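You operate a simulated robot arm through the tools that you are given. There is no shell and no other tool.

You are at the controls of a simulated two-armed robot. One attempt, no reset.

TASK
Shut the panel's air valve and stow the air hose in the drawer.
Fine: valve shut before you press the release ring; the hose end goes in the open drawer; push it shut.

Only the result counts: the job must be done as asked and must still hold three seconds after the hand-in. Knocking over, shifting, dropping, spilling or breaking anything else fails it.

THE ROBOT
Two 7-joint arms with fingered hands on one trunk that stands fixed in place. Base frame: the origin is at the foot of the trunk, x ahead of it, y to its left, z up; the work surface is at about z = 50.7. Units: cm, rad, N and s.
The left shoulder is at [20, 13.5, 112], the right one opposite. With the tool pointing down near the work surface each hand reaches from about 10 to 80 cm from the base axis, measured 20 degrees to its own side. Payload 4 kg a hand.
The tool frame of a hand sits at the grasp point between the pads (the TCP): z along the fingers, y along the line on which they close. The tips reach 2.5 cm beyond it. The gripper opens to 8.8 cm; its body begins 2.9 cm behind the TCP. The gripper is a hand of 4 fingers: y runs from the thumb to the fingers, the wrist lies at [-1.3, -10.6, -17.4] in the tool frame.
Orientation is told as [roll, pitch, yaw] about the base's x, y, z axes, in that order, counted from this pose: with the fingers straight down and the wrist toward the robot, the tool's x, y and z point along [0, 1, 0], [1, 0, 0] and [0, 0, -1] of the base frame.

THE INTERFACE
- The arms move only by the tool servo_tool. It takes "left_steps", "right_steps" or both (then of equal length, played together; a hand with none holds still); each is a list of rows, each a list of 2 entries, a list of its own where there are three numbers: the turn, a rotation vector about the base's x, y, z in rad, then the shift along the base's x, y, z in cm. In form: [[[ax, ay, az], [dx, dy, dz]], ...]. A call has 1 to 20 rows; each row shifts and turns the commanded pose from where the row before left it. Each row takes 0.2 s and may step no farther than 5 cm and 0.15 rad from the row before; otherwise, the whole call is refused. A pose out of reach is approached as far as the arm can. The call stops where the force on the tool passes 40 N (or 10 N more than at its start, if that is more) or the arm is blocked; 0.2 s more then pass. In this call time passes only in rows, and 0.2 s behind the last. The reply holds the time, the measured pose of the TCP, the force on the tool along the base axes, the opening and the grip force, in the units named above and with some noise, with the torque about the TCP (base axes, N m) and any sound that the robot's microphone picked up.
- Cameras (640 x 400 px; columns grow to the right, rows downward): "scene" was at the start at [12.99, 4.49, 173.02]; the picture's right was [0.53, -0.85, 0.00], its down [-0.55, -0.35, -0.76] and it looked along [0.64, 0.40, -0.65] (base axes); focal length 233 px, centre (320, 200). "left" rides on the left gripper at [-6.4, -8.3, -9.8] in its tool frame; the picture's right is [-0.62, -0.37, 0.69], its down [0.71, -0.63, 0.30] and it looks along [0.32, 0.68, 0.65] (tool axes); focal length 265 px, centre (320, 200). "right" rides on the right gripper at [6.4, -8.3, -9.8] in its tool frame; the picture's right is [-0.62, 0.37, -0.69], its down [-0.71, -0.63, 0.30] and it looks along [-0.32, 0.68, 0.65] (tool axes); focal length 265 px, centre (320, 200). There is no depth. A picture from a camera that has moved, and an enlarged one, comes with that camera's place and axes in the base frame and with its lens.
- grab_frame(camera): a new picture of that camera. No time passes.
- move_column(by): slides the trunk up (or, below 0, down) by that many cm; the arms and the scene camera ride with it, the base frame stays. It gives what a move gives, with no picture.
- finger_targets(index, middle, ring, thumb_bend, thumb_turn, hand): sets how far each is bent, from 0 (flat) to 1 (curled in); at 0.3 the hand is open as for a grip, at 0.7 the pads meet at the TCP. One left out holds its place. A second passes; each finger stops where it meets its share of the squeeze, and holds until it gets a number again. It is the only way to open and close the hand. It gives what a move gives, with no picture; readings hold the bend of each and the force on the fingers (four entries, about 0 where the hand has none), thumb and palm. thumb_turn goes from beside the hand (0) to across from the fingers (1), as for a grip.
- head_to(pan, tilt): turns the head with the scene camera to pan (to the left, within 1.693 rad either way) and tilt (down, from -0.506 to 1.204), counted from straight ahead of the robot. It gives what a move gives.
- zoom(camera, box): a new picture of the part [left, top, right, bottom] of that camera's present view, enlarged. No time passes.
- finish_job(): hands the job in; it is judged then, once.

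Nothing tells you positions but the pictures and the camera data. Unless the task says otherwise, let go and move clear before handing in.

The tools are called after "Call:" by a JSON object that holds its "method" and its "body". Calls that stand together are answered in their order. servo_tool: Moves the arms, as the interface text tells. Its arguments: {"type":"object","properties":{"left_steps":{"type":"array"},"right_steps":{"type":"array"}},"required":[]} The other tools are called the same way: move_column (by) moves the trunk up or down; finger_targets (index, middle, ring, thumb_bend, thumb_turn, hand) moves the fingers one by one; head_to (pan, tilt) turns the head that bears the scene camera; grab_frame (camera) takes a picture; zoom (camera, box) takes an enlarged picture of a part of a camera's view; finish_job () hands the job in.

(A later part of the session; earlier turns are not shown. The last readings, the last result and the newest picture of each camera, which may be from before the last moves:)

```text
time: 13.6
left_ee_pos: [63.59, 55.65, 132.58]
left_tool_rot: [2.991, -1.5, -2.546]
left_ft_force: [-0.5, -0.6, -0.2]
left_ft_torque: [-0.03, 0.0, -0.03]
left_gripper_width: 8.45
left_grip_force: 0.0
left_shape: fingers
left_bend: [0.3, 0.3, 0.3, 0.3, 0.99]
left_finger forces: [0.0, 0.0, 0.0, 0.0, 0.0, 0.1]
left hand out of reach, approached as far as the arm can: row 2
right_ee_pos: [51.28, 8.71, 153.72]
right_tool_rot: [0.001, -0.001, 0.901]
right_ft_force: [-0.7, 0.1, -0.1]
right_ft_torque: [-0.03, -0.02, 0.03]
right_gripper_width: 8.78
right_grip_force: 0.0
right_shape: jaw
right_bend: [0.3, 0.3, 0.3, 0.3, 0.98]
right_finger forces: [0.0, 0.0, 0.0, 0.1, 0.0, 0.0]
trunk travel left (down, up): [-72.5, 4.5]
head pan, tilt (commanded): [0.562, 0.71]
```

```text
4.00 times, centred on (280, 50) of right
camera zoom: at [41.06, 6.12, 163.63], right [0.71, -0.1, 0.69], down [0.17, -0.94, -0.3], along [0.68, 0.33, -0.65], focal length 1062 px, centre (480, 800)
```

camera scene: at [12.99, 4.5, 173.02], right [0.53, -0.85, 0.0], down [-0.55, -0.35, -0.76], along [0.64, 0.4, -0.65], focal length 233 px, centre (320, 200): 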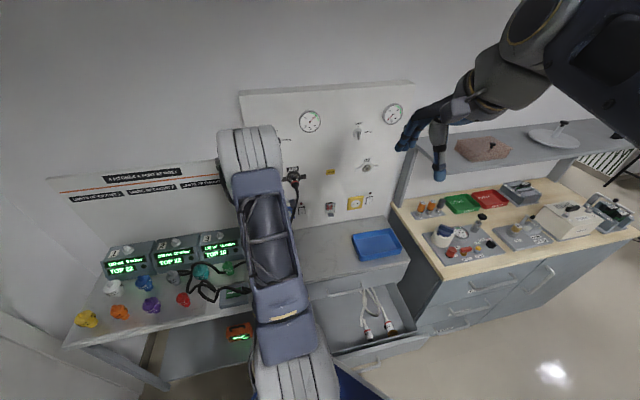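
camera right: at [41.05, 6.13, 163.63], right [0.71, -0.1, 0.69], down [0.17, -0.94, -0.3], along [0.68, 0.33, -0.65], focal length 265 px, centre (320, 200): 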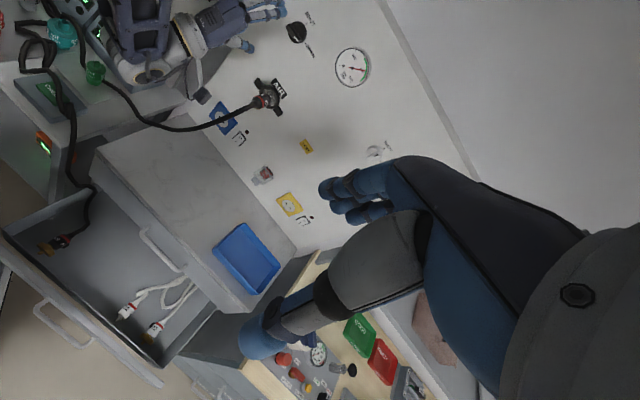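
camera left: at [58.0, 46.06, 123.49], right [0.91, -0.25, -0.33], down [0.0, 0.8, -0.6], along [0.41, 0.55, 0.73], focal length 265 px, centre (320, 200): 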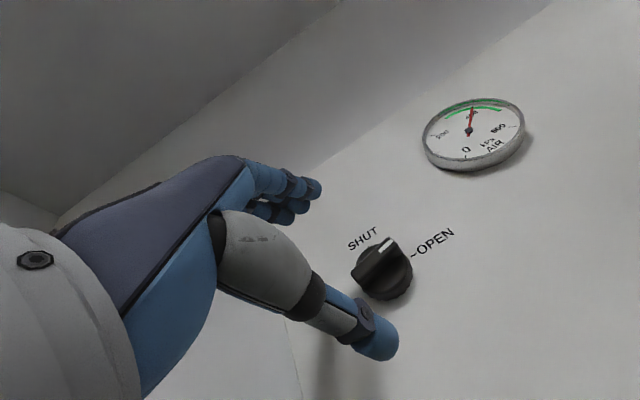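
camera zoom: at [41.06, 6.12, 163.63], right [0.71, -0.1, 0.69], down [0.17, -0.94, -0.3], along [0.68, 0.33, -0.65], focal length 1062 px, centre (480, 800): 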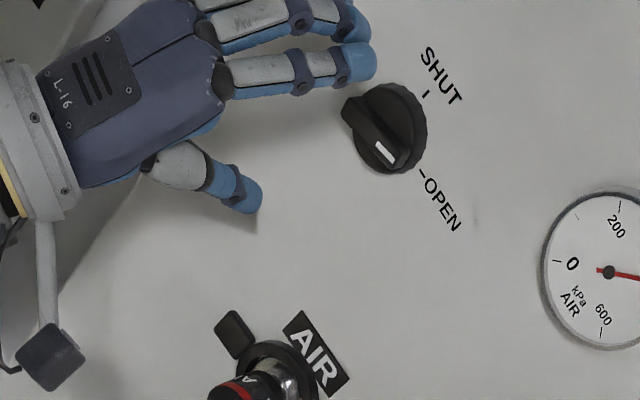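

The knob did turn about 20° counter-clockwise with the grip, so it follows the hand. I'll back off further and test in free air how far this arm can roll counter-clockwise.

Call:
{"method": "servo_tool", "body": {"left_steps": [[[0, 0, 0], [-3, -2.5, 0]], [[0, 0, 0], [-3, -2.5, 0]], [[-0.135, -0.0645, -0.01], [0, 0, 0]], [[-0.135, -0.0645, -0.01], [0, 0, 0]], [[-0.135, -0.0645, -0.01], [0, 0, 0]], [[-0.135, -0.0645, -0.01], [0, 0, 0]], [[-0.135, -0.0645, -0.01], [0, 0, 0]], [[-0.135, -0.0645, -0.01], [0, 0, 0]]]}}

Call:
{"method": "grab_frame", "body": {"camera": "scene"}}

Call:
{"method": "grab_frame", "body": {"camera": "left"}}

```text
time: 15.4
left_ee_pos: [57.73, 52.45, 132.93]
left_tool_rot: [-1.67, -0.679, 2.074]
left_ft_force: [-0.8, -0.2, -0.2]
left_ft_torque: [-0.02, -0.02, 0.03]
left_gripper_width: 8.45
left_grip_force: 0.0
left_shape: fingers
left_bend: [0.3, 0.3, 0.3, 0.3, 0.99]
left_finger forces: [0.0, 0.1, 0.0, 0.1, 0.1, 0.1]
left hand out of reach, approached as far as the arm can: row 2, 8
right_ee_pos: [51.26, 8.69, 153.8]
right_tool_rot: [0.0, 0.0, 0.902]
right_ft_force: [-0.4, 0.3, -0.6]
right_ft_torque: [0.0, 0.0, 0.0]
right_gripper_width: 8.76
right_grip_force: 0.0
right_shape: jaw
right_bend: [0.3, 0.3, 0.3, 0.3, 0.98]
right_finger forces: [0.1, 0.0, 0.0, 0.0, 0.0, 0.0]
trunk travel left (down, up): [-72.5, 4.5]
head pan, tilt (commanded): [0.562, 0.71]
```

```text
taken
camera scene: at [13.01, 4.46, 173.03], right [0.53, -0.85, 0.0], down [-0.55, -0.35, -0.76], along [0.64, 0.4, -0.65], focal length 233 px, centre (320, 200)
```

scene: 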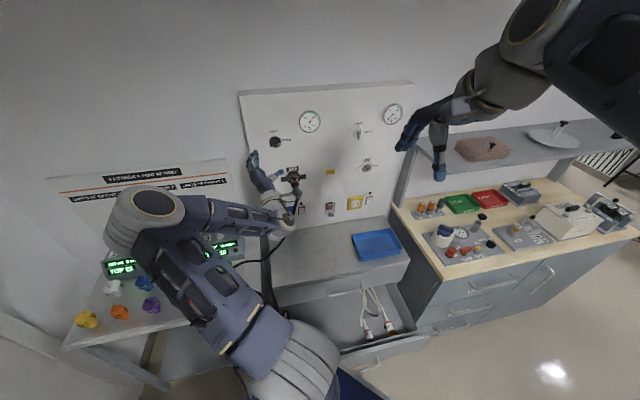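

```text
taken
camera left: at [53.42, 38.81, 131.95], right [0.9, -0.32, 0.3], down [0.36, 0.13, -0.93], along [0.26, 0.94, 0.23], focal length 265 px, centre (320, 200)
```

left: 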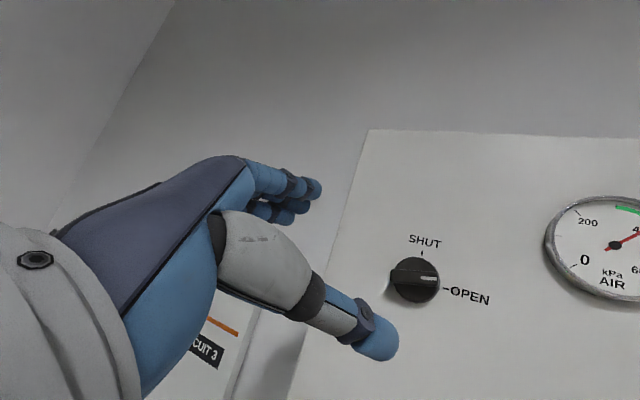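

The arm reconfigured with the elbow out to the left, and the counter-clockwise roll now works. The knob looks turned about 12–15° off OPEN. I'll see whether the yaw can now reach the panel normal.

Call:
{"method": "servo_tool", "body": {"left_steps": [[[0, 0, 0.1], [0, 0, 0]], [[0, 0, 0.1], [0, 0, 0]], [[0, 0, 0.1], [0, 0, 0]]]}}

Call:
{"method": "grab_frame", "body": {"camera": "scene"}}

Call:
{"method": "grab_frame", "body": {"camera": "left"}}

```text
time: 16.2
left_ee_pos: [51.86, 57.55, 125.46]
left_tool_rot: [-1.686, -0.681, 2.374]
left_ft_force: [-0.3, 1.0, 1.3]
left_ft_torque: [0.02, 0.0, 0.02]
left_gripper_width: 8.42
left_grip_force: 0.0
left_shape: fingers
left_bend: [0.3, 0.3, 0.3, 0.3, 0.99]
left_finger forces: [0.0, 0.0, 0.0, 0.0, 0.1, 0.0]
left hand out of reach, approached as far as the arm can: row 1, 2, 3
right_ee_pos: [51.19, 8.7, 153.84]
right_tool_rot: [-0.001, 0.0, 0.899]
right_ft_force: [0.6, -0.1, -0.2]
right_ft_torque: [-0.02, -0.04, -0.02]
right_gripper_width: 8.77
right_grip_force: 0.1
right_shape: jaw
right_bend: [0.3, 0.3, 0.3, 0.3, 0.98]
right_finger forces: [0.1, 0.1, 0.0, 0.0, 0.1, 0.0]
trunk travel left (down, up): [-72.5, 4.5]
head pan, tilt (commanded): [0.562, 0.71]
```

```text
taken
camera scene: at [12.99, 4.48, 173.03], right [0.53, -0.85, 0.0], down [-0.55, -0.35, -0.76], along [0.64, 0.4, -0.65], focal length 233 px, centre (320, 200)
```

scene: 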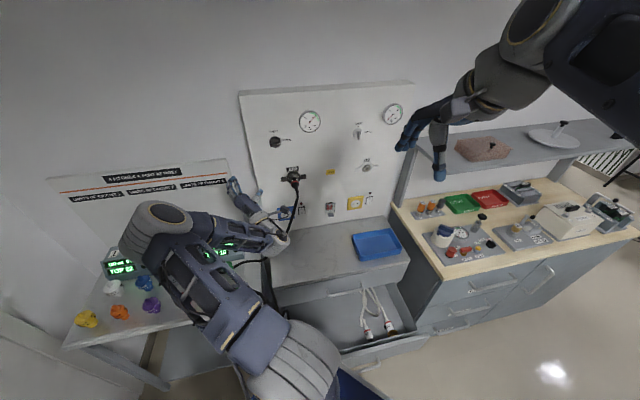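

```text
taken
camera left: at [51.61, 43.23, 124.3], right [0.95, -0.06, 0.31], down [0.31, 0.23, -0.92], along [-0.02, 0.97, 0.24], focal length 265 px, centre (320, 200)
```

left: 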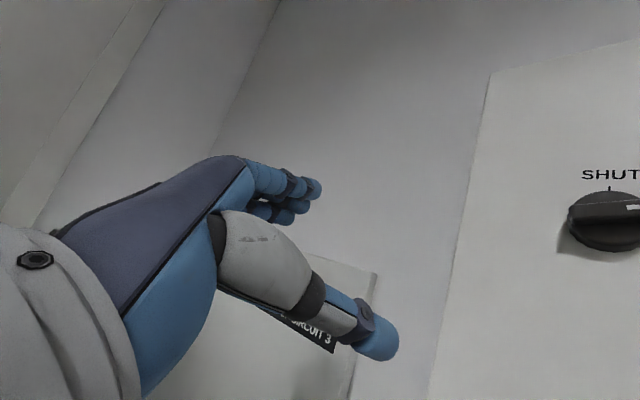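

Forcing more yaw dragged the hand off position, so the panel normal isn't reachable here. I'll return to the earlier palm-down pose with modest yaw, which worked, and push the bar with a fingertip instead.

Call:
{"method": "servo_tool", "body": {"left_steps": [[[0, 0, -0.1], [1.5, -1.5, 2.0]], [[0, 0, -0.1], [1.5, -1.5, 2.0]], [[0, 0, -0.1], [1.5, -1.5, 2.0]], [[0, 0, -0.05], [1.0, -1.0, 1.5]]]}}

Call:
{"method": "servo_tool", "body": {"left_steps": [[[0.135, 0.064, 0.011], [0, 0, 0]], [[0.135, 0.064, 0.011], [0, 0, 0]], [[0.135, 0.064, 0.011], [0, 0, 0]], [[0.135, 0.064, 0.011], [0, 0, 0]], [[0.135, 0.064, 0.011], [0, 0, 0]], [[0.135, 0.064, 0.011], [0, 0, 0]]]}}

Call:
{"method": "grab_frame", "body": {"camera": "scene"}}

Call:
{"method": "grab_frame", "body": {"camera": "left"}}

```text
time: 17.2
left_ee_pos: [57.4, 52.18, 133.03]
left_tool_rot: [-1.663, -0.68, 2.026]
left_ft_force: [-0.5, 0.0, -0.1]
left_ft_torque: [-0.05, -0.01, -0.02]
left_gripper_width: 8.43
left_grip_force: 0.0
left_shape: fingers
left_bend: [0.3, 0.3, 0.3, 0.3, 0.99]
left_finger forces: [0.0, 0.0, 0.0, 0.0, 0.0, 0.0]
right_ee_pos: [51.29, 8.73, 153.89]
right_tool_rot: [0.001, 0.0, 0.902]
right_ft_force: [0.3, 0.2, 0.1]
right_ft_torque: [0.0, 0.0, 0.01]
right_gripper_width: 8.76
right_grip_force: 0.0
right_shape: jaw
right_bend: [0.3, 0.3, 0.3, 0.3, 0.98]
right_finger forces: [0.0, 0.0, 0.0, 0.0, 0.0, 0.0]
trunk travel left (down, up): [-72.5, 4.5]
head pan, tilt (commanded): [0.562, 0.71]
```

```text
time: 18.6
left_ee_pos: [57.23, 51.98, 132.91]
left_tool_rot: [2.926, -1.532, -2.507]
left_ft_force: [0.1, 0.7, 0.7]
left_ft_torque: [-0.03, 0.0, 0.03]
left_gripper_width: 8.44
left_grip_force: 0.0
left_shape: fingers
left_bend: [0.3, 0.3, 0.3, 0.3, 0.99]
left_finger forces: [0.0, 0.0, 0.0, 0.1, 0.0, 0.0]
right_ee_pos: [51.3, 8.74, 153.76]
right_tool_rot: [0.001, 0.001, 0.901]
right_ft_force: [-0.4, -0.1, -0.6]
right_ft_torque: [-0.03, -0.03, -0.01]
right_gripper_width: 8.75
right_grip_force: 0.0
right_shape: jaw
right_bend: [0.3, 0.3, 0.3, 0.3, 0.98]
right_finger forces: [0.0, 0.0, 0.0, 0.0, 0.0, 0.0]
trunk travel left (down, up): [-72.5, 4.5]
head pan, tilt (commanded): [0.562, 0.71]
```

```text
taken
camera scene: at [12.98, 4.5, 173.02], right [0.53, -0.85, 0.0], down [-0.55, -0.35, -0.76], along [0.64, 0.4, -0.65], focal length 233 px, centre (320, 200)
```

scene: 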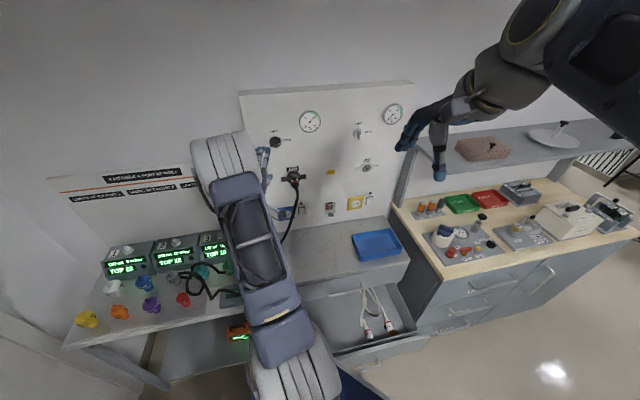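

```text
taken
camera left: at [51.15, 42.4, 124.2], right [0.9, -0.28, -0.35], down [0.01, 0.79, -0.61], along [0.44, 0.55, 0.71], focal length 265 px, centre (320, 200)
```

left: 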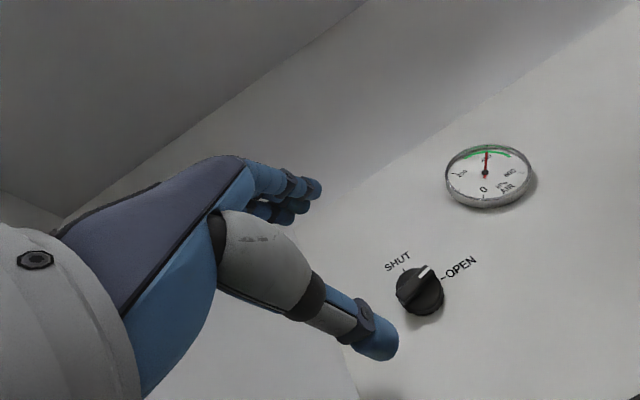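

The roll between 0 and 0.9 rad works smoothly when the yaw stays near 0.4. I'll do a dry run of the full counter-clockwise roll close to the knob, about 6 cm off the panel.

Call:
{"method": "servo_tool", "body": {"left_steps": [[[0, 0, 0], [3, 1.5, 0.1]], [[0, 0, 0], [3, 1.5, 0.1]], [[0, 0, 0], [3, 1.5, 0]], [[-0.135, -0.064, -0.011], [0, 0, 0]], [[-0.135, -0.064, -0.011], [0, 0, 0]], [[-0.135, -0.064, -0.011], [0, 0, 0]], [[-0.135, -0.064, -0.011], [0, 0, 0]], [[-0.135, -0.064, -0.011], [0, 0, 0]], [[-0.135, -0.064, -0.011], [0, 0, 0]], [[-0.135, -0.064, -0.011], [0, 0, 0]], [[-0.135, -0.064, -0.011], [0, 0, 0]], [[-0.135, -0.064, -0.011], [0, 0, 0]]]}}

Call:
{"method": "grab_frame", "body": {"camera": "left"}}

Call:
{"method": "grab_frame", "body": {"camera": "scene"}}

Call:
{"method": "zoom", "body": {"camera": "right", "box": [140, 0, 360, 140]}}

```text
time: 21.2
left_ee_pos: [64.89, 58.78, 127.66]
left_tool_rot: [-1.685, -0.237, 1.994]
left_ft_force: [0.2, -0.6, 1.2]
left_ft_torque: [-0.02, 0.01, 0.02]
left_gripper_width: 8.45
left_grip_force: 0.0
left_shape: fingers
left_bend: [0.3, 0.3, 0.3, 0.3, 0.99]
left_finger forces: [0.1, 0.0, 0.0, 0.0, 0.0, 0.0]
left hand out of reach, approached as far as the arm can: row 10, 11, 12
right_ee_pos: [51.43, 8.74, 153.71]
right_tool_rot: [-0.001, 0.002, 0.9]
right_ft_force: [0.2, -0.8, 0.1]
right_ft_torque: [-0.01, -0.01, 0.01]
right_gripper_width: 8.77
right_grip_force: 0.1
right_shape: jaw
right_bend: [0.3, 0.3, 0.3, 0.3, 0.98]
right_finger forces: [0.1, 0.0, 0.0, 0.0, 0.0, 0.0]
trunk travel left (down, up): [-72.5, 4.5]
head pan, tilt (commanded): [0.562, 0.71]
```

```text
taken
camera left: at [59.05, 46.08, 130.74], right [0.78, -0.22, 0.59], down [0.54, -0.26, -0.8], along [0.33, 0.94, -0.08], focal length 265 px, centre (320, 200)
```

left: 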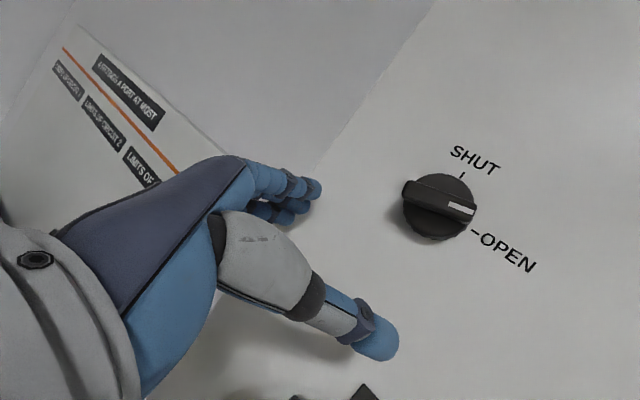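

```text
taken
camera scene: at [12.98, 4.49, 173.03], right [0.53, -0.85, 0.0], down [-0.55, -0.35, -0.76], along [0.64, 0.4, -0.65], focal length 233 px, centre (320, 200)
```

scene: 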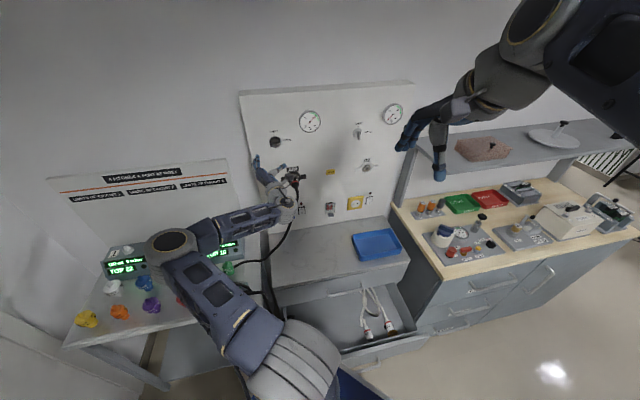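

```text
2.86 times, centred on (250, 70) of right
camera zoom: at [41.05, 6.13, 163.64], right [0.71, -0.1, 0.69], down [0.17, -0.94, -0.3], along [0.68, 0.33, -0.65], focal length 758 px, centre (520, 571)
```

zoom: 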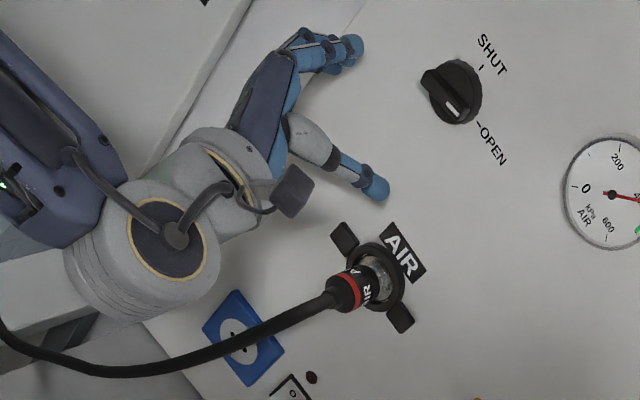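

The roll only goes to about 0.9 rad before the hand drifts, which isn't enough for the full turn by gripping. Instead I'll roll back to palm-down and push the bar's right end up with the thumb, needing only about 3 cm of vertical travel.

Call:
{"method": "servo_tool", "body": {"left_steps": [[[0.135, 0.064, 0.011], [-0.3, -0.6, 0.6]], [[0.135, 0.064, 0.011], [0, -0.5, 0.6]], [[0.135, 0.064, 0.011], [0.2, -0.4, 0.6]], [[0.135, 0.064, 0.011], [0.2, -0.4, 0.6]], [[0.135, 0.064, 0.011], [0.2, -0.3, 0.6]], [[0.135, 0.064, 0.011], [0.2, -0.3, 0.6]], [[0.135, 0.064, 0.011], [0.2, -0.3, 0.6]], [[0.135, 0.064, 0.011], [0.2, -0.3, 0.6]], [[0.135, 0.064, 0.011], [0.2, -0.3, 0.5]]]}}

Call:
{"method": "finger_targets", "body": {"hand": "left", "index": 0.25, "middle": 0.25, "ring": 0.25, "thumb_bend": 0.5}}

Call:
{"method": "grab_frame", "body": {"camera": "left"}}

Call:
{"method": "zoom", "body": {"camera": "right", "box": [200, 0, 360, 100]}}

```text
time: 23.2
left_ee_pos: [66.02, 55.45, 132.83]
left_tool_rot: [2.907, -1.533, -2.486]
left_ft_force: [-1.0, -0.3, 0.0]
left_ft_torque: [0.02, 0.01, 0.03]
left_gripper_width: 8.45
left_grip_force: 0.1
left_shape: fingers
left_bend: [0.3, 0.3, 0.3, 0.3, 0.99]
left_finger forces: [0.0, 0.0, 0.0, 0.0, 0.0, 0.0]
right_ee_pos: [51.32, 8.79, 153.71]
right_tool_rot: [0.0, 0.0, 0.899]
right_ft_force: [-0.4, 0.0, 0.4]
right_ft_torque: [-0.02, 0.01, 0.02]
right_gripper_width: 8.75
right_grip_force: 0.1
right_shape: jaw
right_bend: [0.3, 0.3, 0.3, 0.3, 0.98]
right_finger forces: [0.1, 0.0, 0.1, 0.0, 0.1, 0.0]
trunk travel left (down, up): [-72.5, 4.5]
head pan, tilt (commanded): [0.562, 0.71]
```

```text
time: 24.2
left_ee_pos: [66.03, 55.45, 133.0]
left_tool_rot: [2.974, -1.532, -2.555]
left_ft_force: [0.0, 0.6, 0.2]
left_ft_torque: [0.03, 0.03, 0.0]
left_gripper_width: 7.0
left_grip_force: 0.0
left_shape: fingers
left_bend: [0.25, 0.25, 0.25, 0.5, 0.99]
left_finger forces: [0.0, 0.0, 0.1, 0.0, 0.1, 0.0]
right_ee_pos: [51.27, 8.74, 153.69]
right_tool_rot: [-0.002, -0.001, 0.9]
right_ft_force: [0.0, -0.6, -0.2]
right_ft_torque: [0.02, 0.01, -0.02]
right_gripper_width: 8.75
right_grip_force: 0.0
right_shape: jaw
right_bend: [0.3, 0.3, 0.3, 0.3, 0.98]
right_finger forces: [0.0, 0.0, 0.1, 0.1, 0.1, 0.0]
trunk travel left (down, up): [-72.5, 4.5]
head pan, tilt (commanded): [0.562, 0.71]
```

```text
taken
camera left: at [59.91, 45.79, 124.19], right [0.9, -0.28, -0.35], down [0.01, 0.79, -0.61], along [0.44, 0.55, 0.71], focal length 265 px, centre (320, 200)
```

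left: 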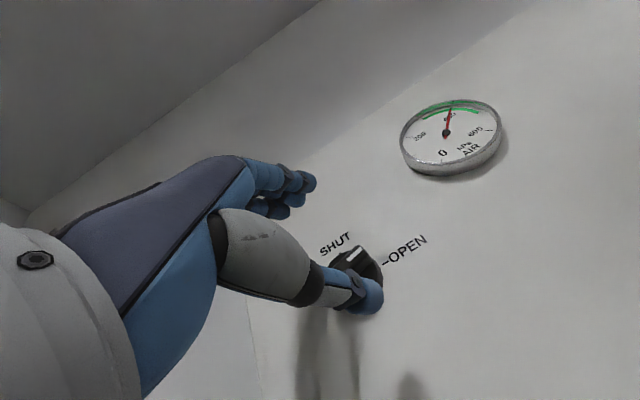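

```text
4.00 times, centred on (280, 50) of right
camera zoom: at [41.05, 6.13, 163.63], right [0.71, -0.1, 0.69], down [0.17, -0.94, -0.3], along [0.68, 0.33, -0.65], focal length 1062 px, centre (480, 800)
```

zoom: 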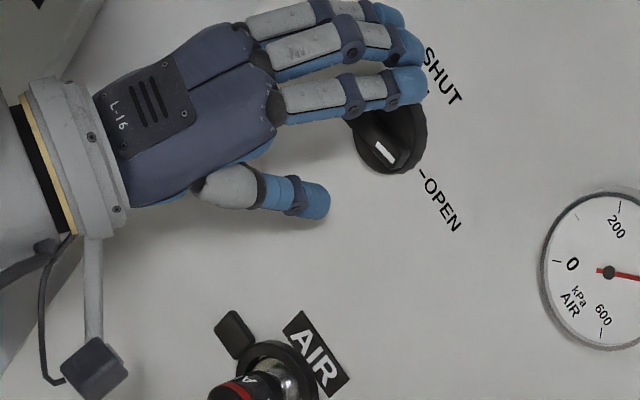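

The thumb tip is at about [68.1, 56.4, 130.0], below and right of the knob axis. I'll move in so the tip reaches bar depth under its right end, then push up in small steps.

Call:
{"method": "servo_tool", "body": {"left_steps": [[[0, 0, 0], [1.3, 0.8, 0]], [[0, 0, 0], [1.38, 0.87, 0]]]}}

Call:
{"method": "grab_frame", "body": {"camera": "left"}}

Call:
{"method": "zoom", "body": {"camera": "right", "box": [200, 0, 360, 100]}}

```text
time: 24.8
left_ee_pos: [68.85, 57.2, 132.94]
left_tool_rot: [2.978, -1.535, -2.558]
left_ft_force: [-0.1, 0.3, 0.0]
left_ft_torque: [0.03, -0.02, 0.02]
left_gripper_width: 7.0
left_grip_force: 0.0
left_shape: fingers
left_bend: [0.25, 0.25, 0.25, 0.5, 0.99]
left_finger forces: [0.0, 0.1, 0.0, 0.0, 0.0, 0.1]
right_ee_pos: [51.36, 8.76, 153.66]
right_tool_rot: [-0.001, 0.0, 0.901]
right_ft_force: [-0.1, 0.1, -0.3]
right_ft_torque: [-0.02, 0.02, 0.04]
right_gripper_width: 8.76
right_grip_force: 0.0
right_shape: jaw
right_bend: [0.3, 0.3, 0.3, 0.3, 0.98]
right_finger forces: [0.0, 0.1, 0.1, 0.0, 0.0, 0.1]
trunk travel left (down, up): [-72.5, 4.5]
head pan, tilt (commanded): [0.562, 0.71]
```

```text
taken
camera left: at [62.66, 47.52, 124.16], right [0.9, -0.28, -0.35], down [0.01, 0.79, -0.61], along [0.44, 0.55, 0.71], focal length 265 px, centre (320, 200)
```

left: 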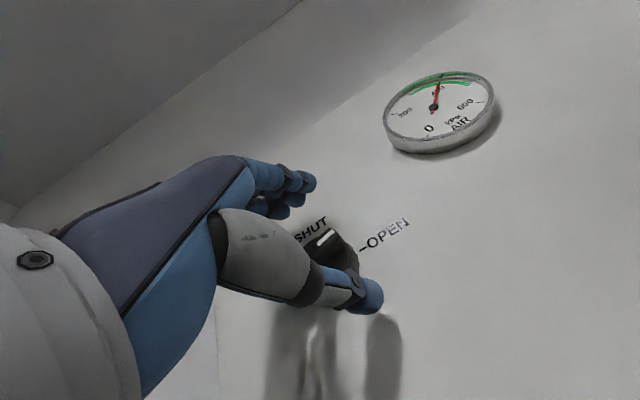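

```text
4.00 times, centred on (280, 50) of right
camera zoom: at [41.04, 6.13, 163.64], right [0.71, -0.1, 0.69], down [0.17, -0.94, -0.3], along [0.68, 0.33, -0.65], focal length 1062 px, centre (480, 800)
```

zoom: 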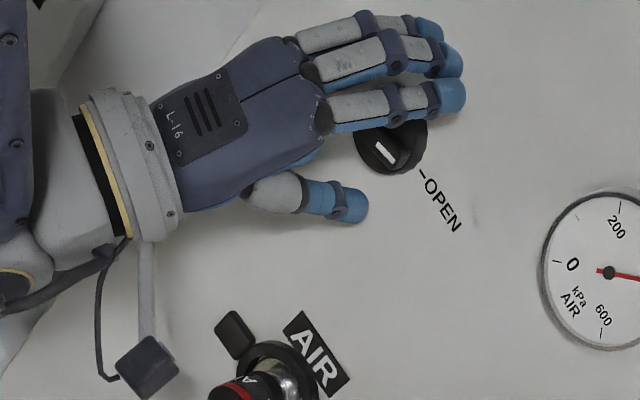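

The thumb is below the right end of the bar at the right depth. Pushing up 3 cm now.

Call:
{"method": "servo_tool", "body": {"left_steps": [[[0, 0, 0], [0, 0, 0.6]], [[0, 0, 0], [0, 0, 0.6]], [[0, 0, 0], [0, 0, 0.6]], [[0, 0, 0], [0.1, -0.1, 0.6]], [[0, 0, 0], [0.1, -0.1, 0.6]]]}}

Call:
{"method": "grab_frame", "body": {"camera": "left"}}

Call:
{"method": "zoom", "body": {"camera": "right", "box": [200, 0, 360, 100]}}

```text
time: 26.0
left_ee_pos: [68.84, 57.02, 135.87]
left_tool_rot: [2.974, -1.537, -2.554]
left_ft_force: [-1.7, -0.9, -1.6]
left_ft_torque: [-0.03, 0.1, -0.01]
left_gripper_width: 7.28
left_grip_force: 0.1
left_shape: fingers
left_bend: [0.25, 0.25, 0.25, 0.47, 0.99]
left_finger forces: [0.1, 0.0, 0.0, 0.1, 3.0, 0.0]
right_ee_pos: [51.3, 8.83, 153.8]
right_tool_rot: [0.001, 0.0, 0.901]
right_ft_force: [0.1, -0.3, -0.1]
right_ft_torque: [0.0, 0.0, -0.05]
right_gripper_width: 8.77
right_grip_force: 0.0
right_shape: jaw
right_bend: [0.3, 0.3, 0.3, 0.3, 0.98]
right_finger forces: [0.0, 0.0, 0.1, 0.1, 0.0, 0.1]
trunk travel left (down, up): [-72.5, 4.5]
head pan, tilt (commanded): [0.562, 0.71]
```

```text
taken
camera left: at [62.7, 47.39, 127.04], right [0.9, -0.28, -0.35], down [0.01, 0.79, -0.61], along [0.45, 0.55, 0.71], focal length 265 px, centre (320, 200)
```

left: 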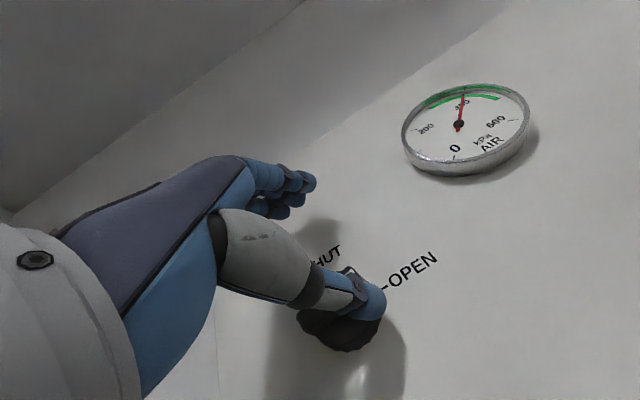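

```text
4.00 times, centred on (280, 50) of right
camera zoom: at [41.05, 6.14, 163.63], right [0.71, -0.1, 0.69], down [0.17, -0.94, -0.3], along [0.68, 0.33, -0.65], focal length 1062 px, centre (480, 800)
```

zoom: 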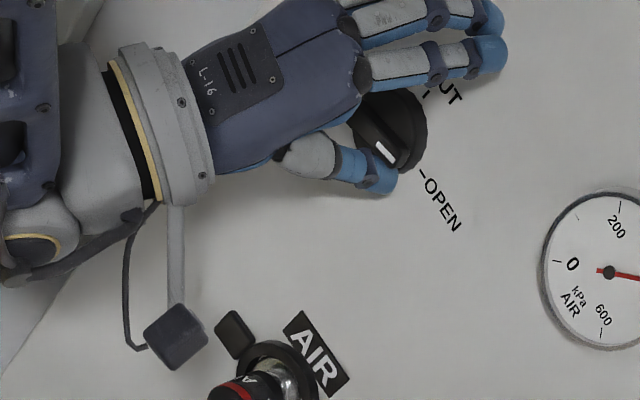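

The thumb is touching the bar (3 N) and starting to push. I'll continue upward.

Call:
{"method": "servo_tool", "body": {"left_steps": [[[0, 0, 0], [0.05, -0.05, 0.5]], [[0, 0, 0], [0.05, -0.05, 0.5]], [[0, 0, 0], [0, 0, 0.5]]]}}

Call:
{"method": "grab_frame", "body": {"camera": "left"}}

Call:
{"method": "zoom", "body": {"camera": "right", "box": [200, 0, 360, 100]}}

```text
time: 26.8
left_ee_pos: [68.95, 56.8, 137.4]
left_tool_rot: [2.973, -1.534, -2.556]
left_ft_force: [-0.4, -1.1, -1.6]
left_ft_torque: [-0.07, 0.04, -0.02]
left_gripper_width: 7.28
left_grip_force: 1.7
left_shape: fingers
left_bend: [0.25, 0.25, 0.25, 0.48, 0.97]
left_finger forces: [0.0, 0.0, 0.0, 0.1, 2.8, 0.0]
right_ee_pos: [51.3, 8.76, 153.77]
right_tool_rot: [-0.001, 0.0, 0.901]
right_ft_force: [-0.4, -0.1, -0.2]
right_ft_torque: [0.0, 0.0, 0.01]
right_gripper_width: 8.78
right_grip_force: 0.3
right_shape: jaw
right_bend: [0.3, 0.3, 0.3, 0.3, 0.98]
right_finger forces: [0.0, 0.0, 0.0, 0.0, 0.1, 0.0]
trunk travel left (down, up): [-72.5, 4.5]
head pan, tilt (commanded): [0.562, 0.71]
```

```text
taken
camera left: at [62.83, 47.25, 128.7], right [0.9, -0.28, -0.35], down [0.01, 0.79, -0.61], along [0.44, 0.55, 0.71], focal length 265 px, centre (320, 200)
```

left: 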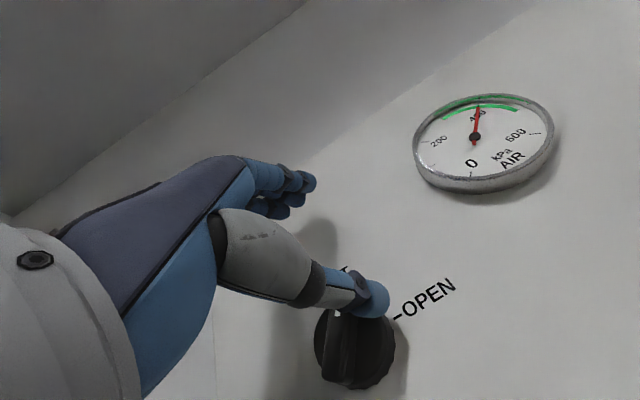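

```text
4.00 times, centred on (280, 50) of right
camera zoom: at [41.06, 6.13, 163.63], right [0.71, -0.1, 0.69], down [0.17, -0.94, -0.3], along [0.68, 0.33, -0.65], focal length 1062 px, centre (480, 800)
```

zoom: 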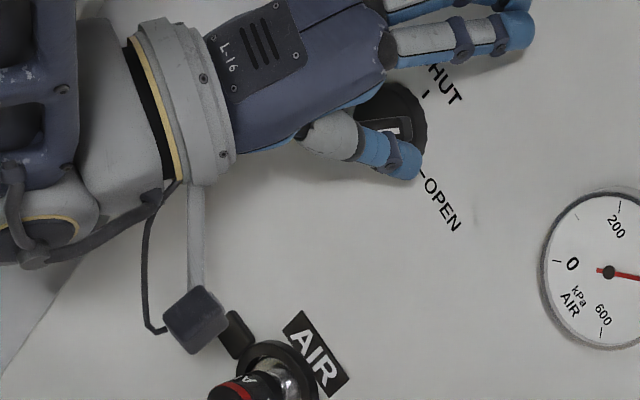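

The knob is now around 60–70° toward SHUT. I'll finish by pushing up and to the left.

Call:
{"method": "servo_tool", "body": {"left_steps": [[[0, 0, 0], [-0.15, 0.15, 0.4]], [[0, 0, 0], [-0.25, 0.25, 0.3]], [[0, 0, 0], [-0.3, 0.3, 0.1]]]}}

Call:
{"method": "grab_frame", "body": {"camera": "left"}}

Call:
{"method": "zoom", "body": {"camera": "right", "box": [200, 0, 360, 100]}}

```text
time: 27.6
left_ee_pos: [68.25, 57.46, 138.15]
left_tool_rot: [2.96, -1.531, -2.541]
left_ft_force: [1.8, -2.9, -0.9]
left_ft_torque: [-0.09, -0.05, -0.01]
left_gripper_width: 6.99
left_grip_force: 2.0
left_shape: fingers
left_bend: [0.25, 0.25, 0.25, 0.5, 0.97]
left_finger forces: [0.0, 0.0, 0.1, 0.0, 3.0, 0.0]
right_ee_pos: [51.36, 8.58, 153.85]
right_tool_rot: [0.002, -0.001, 0.9]
right_ft_force: [1.3, 0.9, -0.6]
right_ft_torque: [0.0, 0.0, 0.0]
right_gripper_width: 8.75
right_grip_force: 0.1
right_shape: jaw
right_bend: [0.3, 0.3, 0.3, 0.3, 0.98]
right_finger forces: [0.0, 0.0, 0.1, 0.0, 0.0, 0.0]
trunk travel left (down, up): [-72.5, 4.5]
head pan, tilt (commanded): [0.562, 0.71]
```

```text
taken
camera left: at [62.15, 47.84, 129.42], right [0.9, -0.28, -0.35], down [0.01, 0.79, -0.61], along [0.44, 0.55, 0.71], focal length 265 px, centre (320, 200)
```

left: 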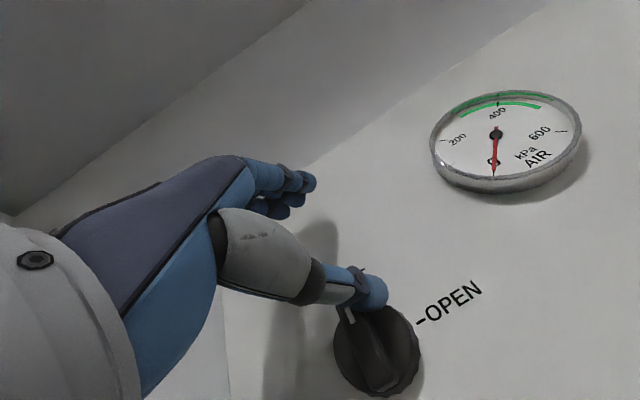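

```text
4.00 times, centred on (280, 50) of right
camera zoom: at [41.07, 6.12, 163.63], right [0.71, -0.1, 0.69], down [0.17, -0.94, -0.3], along [0.68, 0.33, -0.65], focal length 1062 px, centre (480, 800)
```

zoom: 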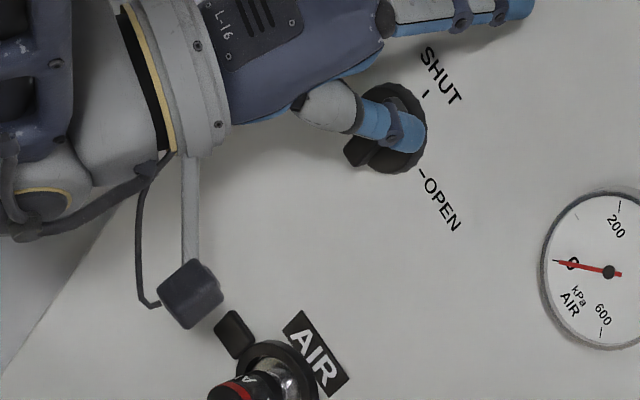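

The AIR gauge has dropped to 0, so the valve is shut. I'll back the thumb off carefully and check the knob's final angle.

Call:
{"method": "servo_tool", "body": {"left_steps": [[[0, 0, 0], [0.4, -0.6, 0.1]], [[0, 0, 0], [-2, -1.8, 0]], [[0, 0, 0], [-2.5, -2.0, 0]], [[0, 0, 0], [-2.5, -2.0, 0]]]}}

Call:
{"method": "grab_frame", "body": {"camera": "left"}}

Call:
{"method": "zoom", "body": {"camera": "right", "box": [200, 0, 360, 100]}}

Call:
{"method": "grab_frame", "body": {"camera": "scene"}}

```text
time: 28.6
left_ee_pos: [61.82, 51.14, 138.38]
left_tool_rot: [2.971, -1.533, -2.552]
left_ft_force: [0.4, 0.8, -0.4]
left_ft_torque: [-0.01, -0.05, 0.04]
left_gripper_width: 6.97
left_grip_force: 0.1
left_shape: fingers
left_bend: [0.25, 0.25, 0.25, 0.5, 0.99]
left_finger forces: [0.1, 0.1, 0.0, 0.1, 0.0, 0.1]
right_ee_pos: [51.31, 8.7, 153.75]
right_tool_rot: [0.0, 0.001, 0.899]
right_ft_force: [0.1, 0.3, -0.3]
right_ft_torque: [0.0, 0.02, 0.0]
right_gripper_width: 8.75
right_grip_force: 0.1
right_shape: jaw
right_bend: [0.3, 0.3, 0.3, 0.3, 0.98]
right_finger forces: [0.0, 0.1, 0.1, 0.1, 0.1, 0.1]
trunk travel left (down, up): [-72.5, 4.5]
head pan, tilt (commanded): [0.562, 0.71]
```

```text
taken
camera left: at [55.66, 41.56, 129.7], right [0.9, -0.28, -0.35], down [0.01, 0.79, -0.61], along [0.44, 0.55, 0.71], focal length 265 px, centre (320, 200)
```

left: 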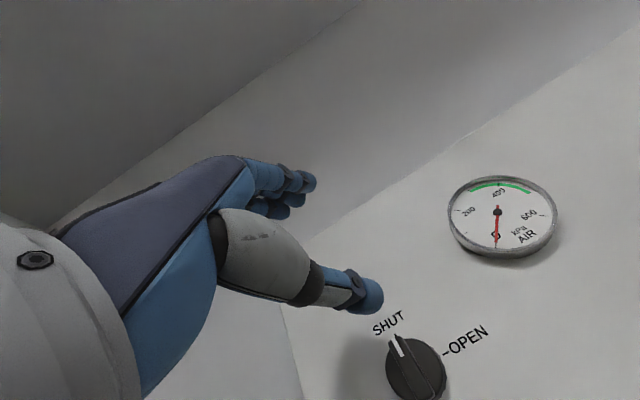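

```text
4.00 times, centred on (280, 50) of right
camera zoom: at [41.07, 6.15, 163.63], right [0.71, -0.1, 0.69], down [0.17, -0.94, -0.3], along [0.68, 0.33, -0.65], focal length 1062 px, centre (480, 800)
```

zoom: 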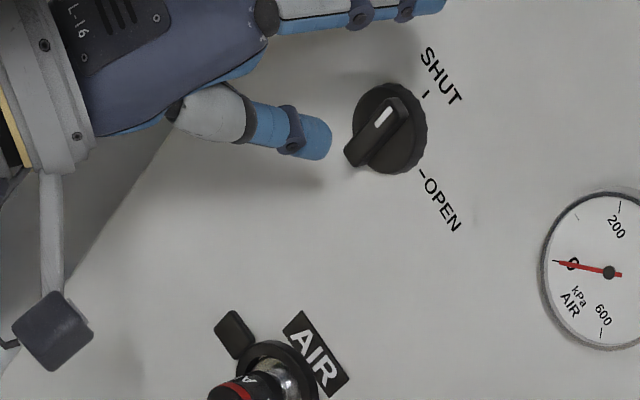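

```text
taken
camera scene: at [13.01, 4.51, 173.02], right [0.53, -0.85, 0.0], down [-0.55, -0.35, -0.76], along [0.64, 0.4, -0.65], focal length 233 px, centre (320, 200)
```

scene: 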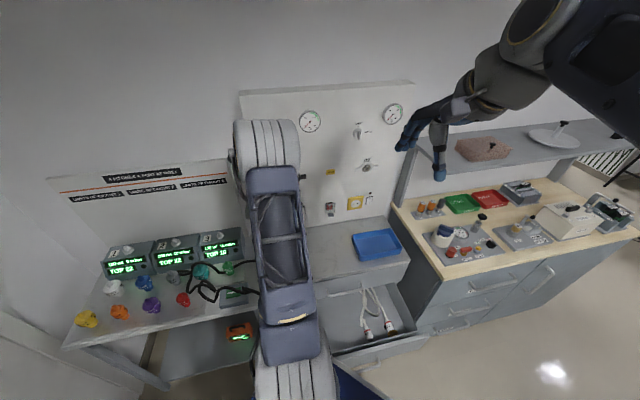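

The knob mark now points at SHUT and the AIR gauge reads 0. Next I'll examine the outlet, ring and connector closely, and zoom in on the knob for confirmation.

Call:
{"method": "zoom", "body": {"camera": "left", "box": [340, 290, 500, 400]}}

Call:
{"method": "zoom", "body": {"camera": "right", "box": [200, 60, 320, 150]}}

Call:
{"method": "zoom", "body": {"camera": "right", "box": [0, 0, 200, 260]}}

```text
3.64 times, centred on (420, 345) of left
camera zoom: at [55.66, 41.56, 129.7], right [0.9, -0.28, -0.35], down [0.01, 0.79, -0.61], along [0.44, 0.55, 0.71], focal length 965 px, centre (-44, -327)
```

zoom: 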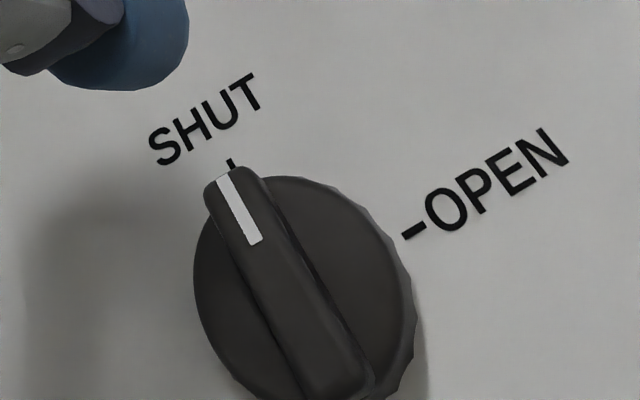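

```text
4.44 times, centred on (260, 105) of right
camera zoom: at [41.07, 6.15, 163.63], right [0.71, -0.1, 0.69], down [0.17, -0.94, -0.3], along [0.68, 0.33, -0.65], focal length 1180 px, centre (587, 622)
```

zoom: 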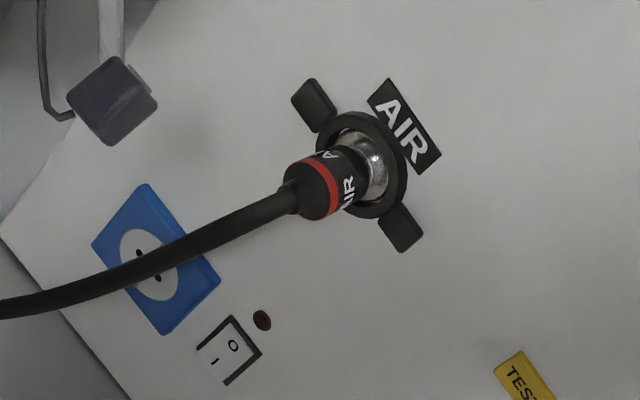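

```text
1.54 times, centred on (100, 130) of right
camera zoom: at [41.07, 6.15, 163.63], right [0.71, -0.1, 0.69], down [0.17, -0.94, -0.3], along [0.68, 0.33, -0.65], focal length 408 px, centre (658, 308)
```

zoom: 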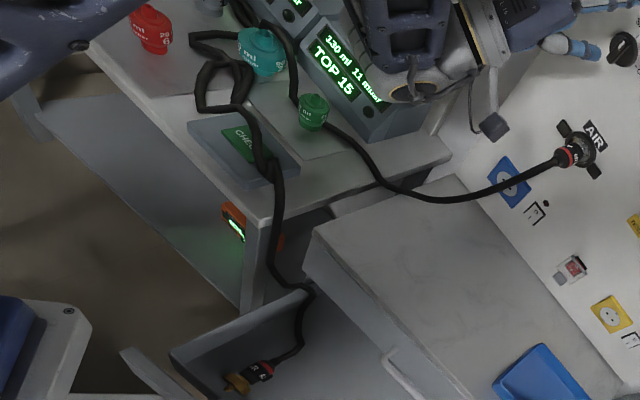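

The valve is clearly at SHUT. Next I'll grip the hose connector, whose axis I place at about z=117 near [71, 53], with the hand coming in from the left. First I'll stage to its left, away from the hose.

Call:
{"method": "finger_targets", "body": {"hand": "left", "index": 0.3, "middle": 0.3, "ring": 0.3, "thumb_bend": 0.3}}

Call:
{"method": "servo_tool", "body": {"left_steps": [[[0, 0, -0.1], [-1.2, 0.7, 0]], [[0, 0, -0.1], [-1.2, 0.7, 0]], [[0, 0, -0.1], [-1.2, 0.7, 0]], [[0, 0, -0.1], [-1.2, 0.7, 0]], [[0, 0, -0.1], [-1.0, 0.7, 0]], [[0, 0, -0.1], [-1.0, 0.7, 0]]]}}

Call:
{"method": "grab_frame", "body": {"camera": "left"}}

Call:
{"method": "grab_frame", "body": {"camera": "right"}}

```text
time: 29.6
left_ee_pos: [61.81, 51.24, 138.39]
left_tool_rot: [2.973, -1.533, -2.554]
left_ft_force: [0.6, -0.1, 0.0]
left_ft_torque: [-0.01, -0.03, -0.02]
left_gripper_width: 8.45
left_grip_force: 0.0
left_shape: fingers
left_bend: [0.3, 0.3, 0.3, 0.3, 0.99]
left_finger forces: [0.1, 0.0, 0.0, 0.0, 0.1, 0.0]
right_ee_pos: [51.28, 8.85, 153.61]
right_tool_rot: [0.001, -0.001, 0.9]
right_ft_force: [-0.2, -0.3, 0.2]
right_ft_torque: [0.0, 0.01, -0.03]
right_gripper_width: 8.75
right_grip_force: 0.1
right_shape: jaw
right_bend: [0.3, 0.3, 0.3, 0.3, 0.98]
right_finger forces: [0.0, 0.1, 0.0, 0.1, 0.1, 0.1]
trunk travel left (down, up): [-72.5, 4.5]
head pan, tilt (commanded): [0.562, 0.71]
```

```text
time: 31.0
left_ee_pos: [54.98, 55.42, 138.34]
left_tool_rot: [2.97, -1.534, 3.128]
left_ft_force: [-0.7, 0.1, -0.8]
left_ft_torque: [0.01, -0.02, -0.01]
left_gripper_width: 8.46
left_grip_force: 0.1
left_shape: fingers
left_bend: [0.3, 0.3, 0.3, 0.3, 0.99]
left_finger forces: [0.1, 0.0, 0.0, 0.0, 0.1, 0.0]
right_ee_pos: [51.27, 8.73, 153.65]
right_tool_rot: [0.0, 0.0, 0.9]
right_ft_force: [0.0, 0.3, 0.5]
right_ft_torque: [0.0, 0.04, 0.01]
right_gripper_width: 8.77
right_grip_force: 0.0
right_shape: jaw
right_bend: [0.3, 0.3, 0.3, 0.3, 0.98]
right_finger forces: [0.0, 0.1, 0.1, 0.1, 0.0, 0.0]
trunk travel left (down, up): [-72.5, 4.5]
head pan, tilt (commanded): [0.562, 0.71]
```

```text
taken
camera left: at [44.38, 50.88, 129.52], right [0.58, -0.74, -0.35], down [0.45, 0.65, -0.61], along [0.68, 0.2, 0.71], focal length 265 px, centre (320, 200)
```

left: 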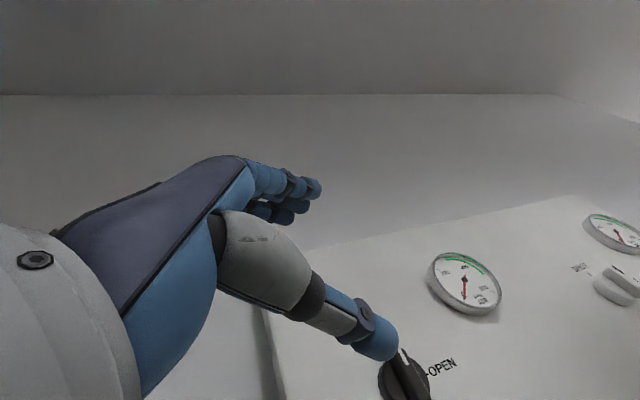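

```text
taken
camera right: at [41.07, 6.09, 163.63], right [0.71, -0.1, 0.69], down [0.17, -0.94, -0.3], along [0.68, 0.33, -0.65], focal length 265 px, centre (320, 200)
```

right: 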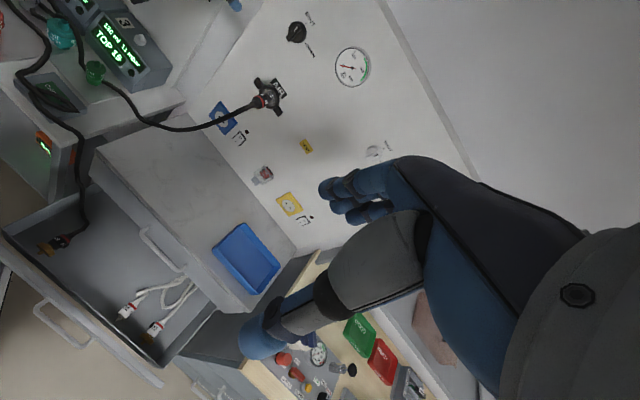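

The hose on the desk seems to have shifted compared with before. I'll look closely at the desk and the arm before going on.

Call:
{"method": "grab_frame", "body": {"camera": "scene"}}

Call:
{"method": "zoom", "body": {"camera": "right", "box": [0, 0, 200, 200]}}

Call:
{"method": "zoom", "body": {"camera": "scene", "box": [60, 160, 300, 360]}}

```text
taken
camera scene: at [13.01, 4.46, 173.02], right [0.53, -0.85, 0.0], down [-0.55, -0.35, -0.76], along [0.64, 0.4, -0.65], focal length 233 px, centre (320, 200)
```

scene: 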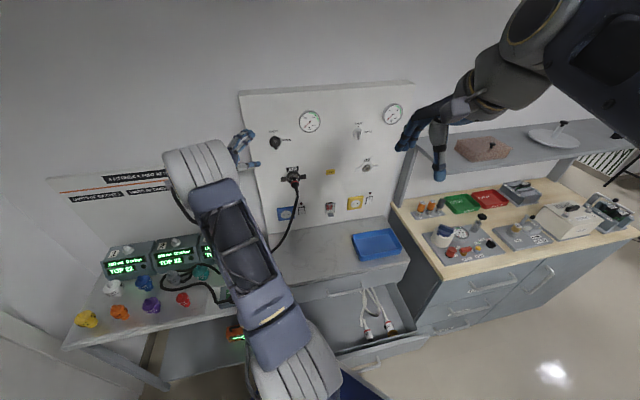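

```text
2.00 times, centred on (100, 100) of right
camera zoom: at [41.07, 6.09, 163.63], right [0.71, -0.1, 0.69], down [0.17, -0.94, -0.3], along [0.68, 0.33, -0.65], focal length 531 px, centre (760, 400)
```

zoom: 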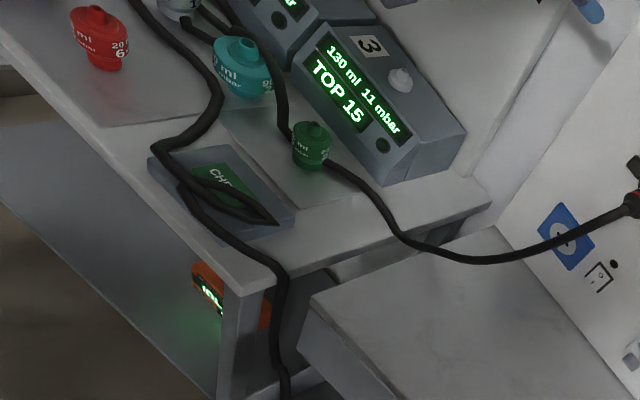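

```text
2.00 times, centred on (180, 260) of scene
camera zoom: at [13.01, 4.46, 173.02], right [0.53, -0.85, 0.0], down [-0.55, -0.35, -0.76], along [0.64, 0.4, -0.65], focal length 466 px, centre (600, 80)
```

zoom: 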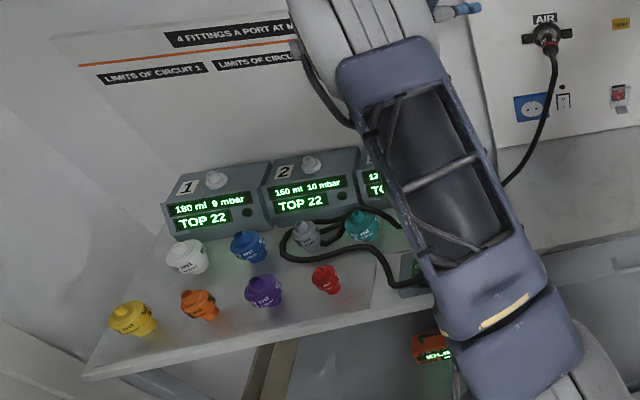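

The hose is a soft, slowly settling rope. The desk fittings look unmoved, and the arm is well above them. I'll check how the hose enters the drawer and where the drawer edges are.

Call:
{"method": "zoom", "body": {"camera": "right", "box": [0, 140, 200, 340]}}

Call:
{"method": "zoom", "body": {"camera": "right", "box": [40, 130, 140, 250]}}

```text
2.00 times, centred on (100, 240) of right
camera zoom: at [41.07, 6.09, 163.63], right [0.71, -0.1, 0.69], down [0.17, -0.94, -0.3], along [0.68, 0.33, -0.65], focal length 531 px, centre (760, 120)
```

zoom: 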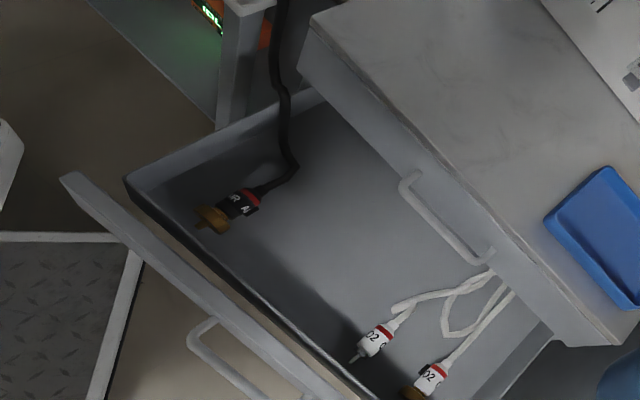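

```text
3.33 times, centred on (90, 190) of right
camera zoom: at [41.07, 6.09, 163.63], right [0.71, -0.1, 0.69], down [0.17, -0.94, -0.3], along [0.68, 0.33, -0.65], focal length 885 px, centre (1087, 233)
```

zoom: 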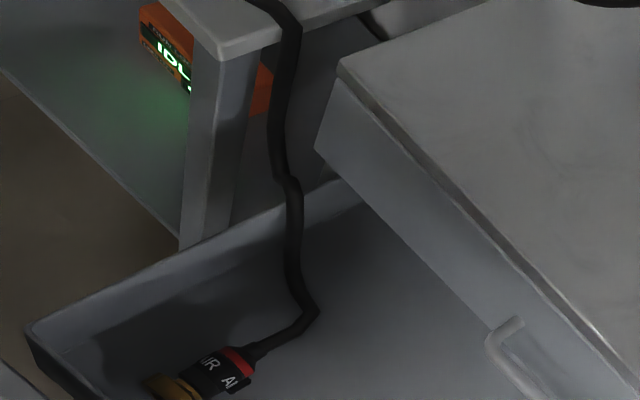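

The hose drops over the drawer's left wall by the desk leg. I'll now lower the left hand to connector height (z about 117), staging about 10 cm to its left.

Call:
{"method": "servo_tool", "body": {"left_steps": [[[0, 0, 0], [0.5, 0, -4.2]], [[0, 0, 0], [0.5, 0, -4.2]], [[0, 0, 0], [0.5, 0, -4.2]], [[0, 0, 0], [0.5, 0, -4.2]], [[0, 0, 0], [0.5, 0, -4.2]]]}}

Call:
{"method": "grab_frame", "body": {"camera": "left"}}

Call:
{"method": "grab_frame", "body": {"camera": "right"}}

Call:
{"method": "grab_frame", "body": {"camera": "scene"}}

```text
time: 32.2
left_ee_pos: [57.15, 55.03, 116.87]
left_tool_rot: [2.954, -1.532, -3.137]
left_ft_force: [0.1, -0.1, -0.3]
left_ft_torque: [0.01, 0.01, 0.0]
left_gripper_width: 8.48
left_grip_force: 0.0
left_shape: fingers
left_bend: [0.3, 0.3, 0.3, 0.3, 0.99]
left_finger forces: [0.0, 0.0, 0.0, 0.0, 0.0, 0.0]
right_ee_pos: [51.33, 8.76, 153.7]
right_tool_rot: [-0.001, 0.001, 0.901]
right_ft_force: [0.6, 0.1, 0.3]
right_ft_torque: [0.03, 0.0, -0.03]
right_gripper_width: 8.74
right_grip_force: 0.1
right_shape: jaw
right_bend: [0.3, 0.3, 0.3, 0.3, 0.98]
right_finger forces: [0.0, 0.0, 0.1, 0.1, 0.0, 0.0]
trunk travel left (down, up): [-72.5, 4.5]
head pan, tilt (commanded): [0.562, 0.71]
```

```text
taken
camera left: at [46.5, 50.67, 108.18], right [0.58, -0.74, -0.35], down [0.45, 0.65, -0.61], along [0.67, 0.2, 0.71], focal length 265 px, centre (320, 200)
```

left: 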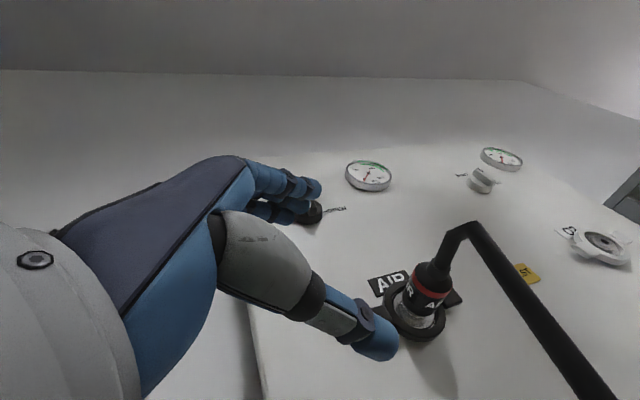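

```text
taken
camera right: at [41.04, 6.11, 163.64], right [0.71, -0.1, 0.69], down [0.17, -0.94, -0.3], along [0.68, 0.33, -0.65], focal length 265 px, centre (320, 200)
```

right: 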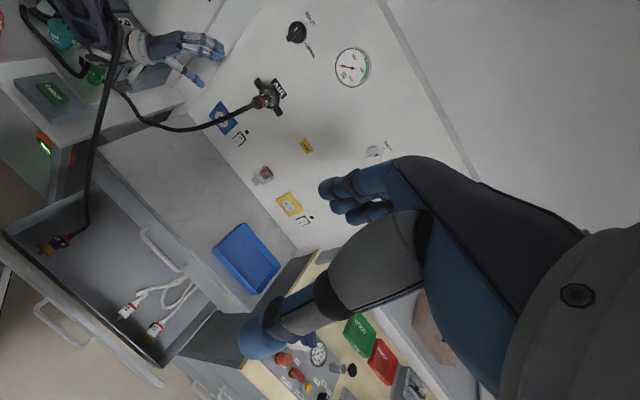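

```text
taken
camera scene: at [12.98, 4.47, 173.03], right [0.53, -0.85, 0.0], down [-0.55, -0.35, -0.76], along [0.64, 0.4, -0.65], focal length 233 px, centre (320, 200)
```

scene: 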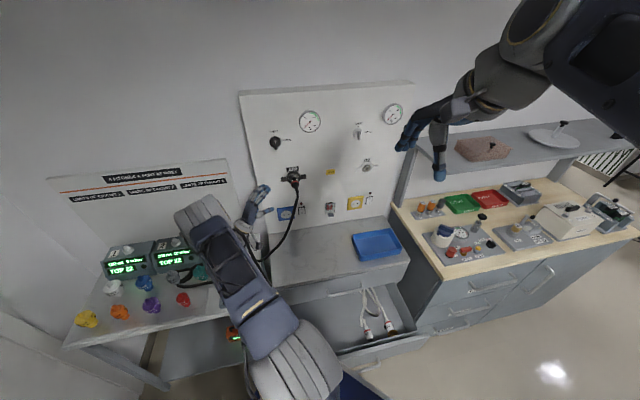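

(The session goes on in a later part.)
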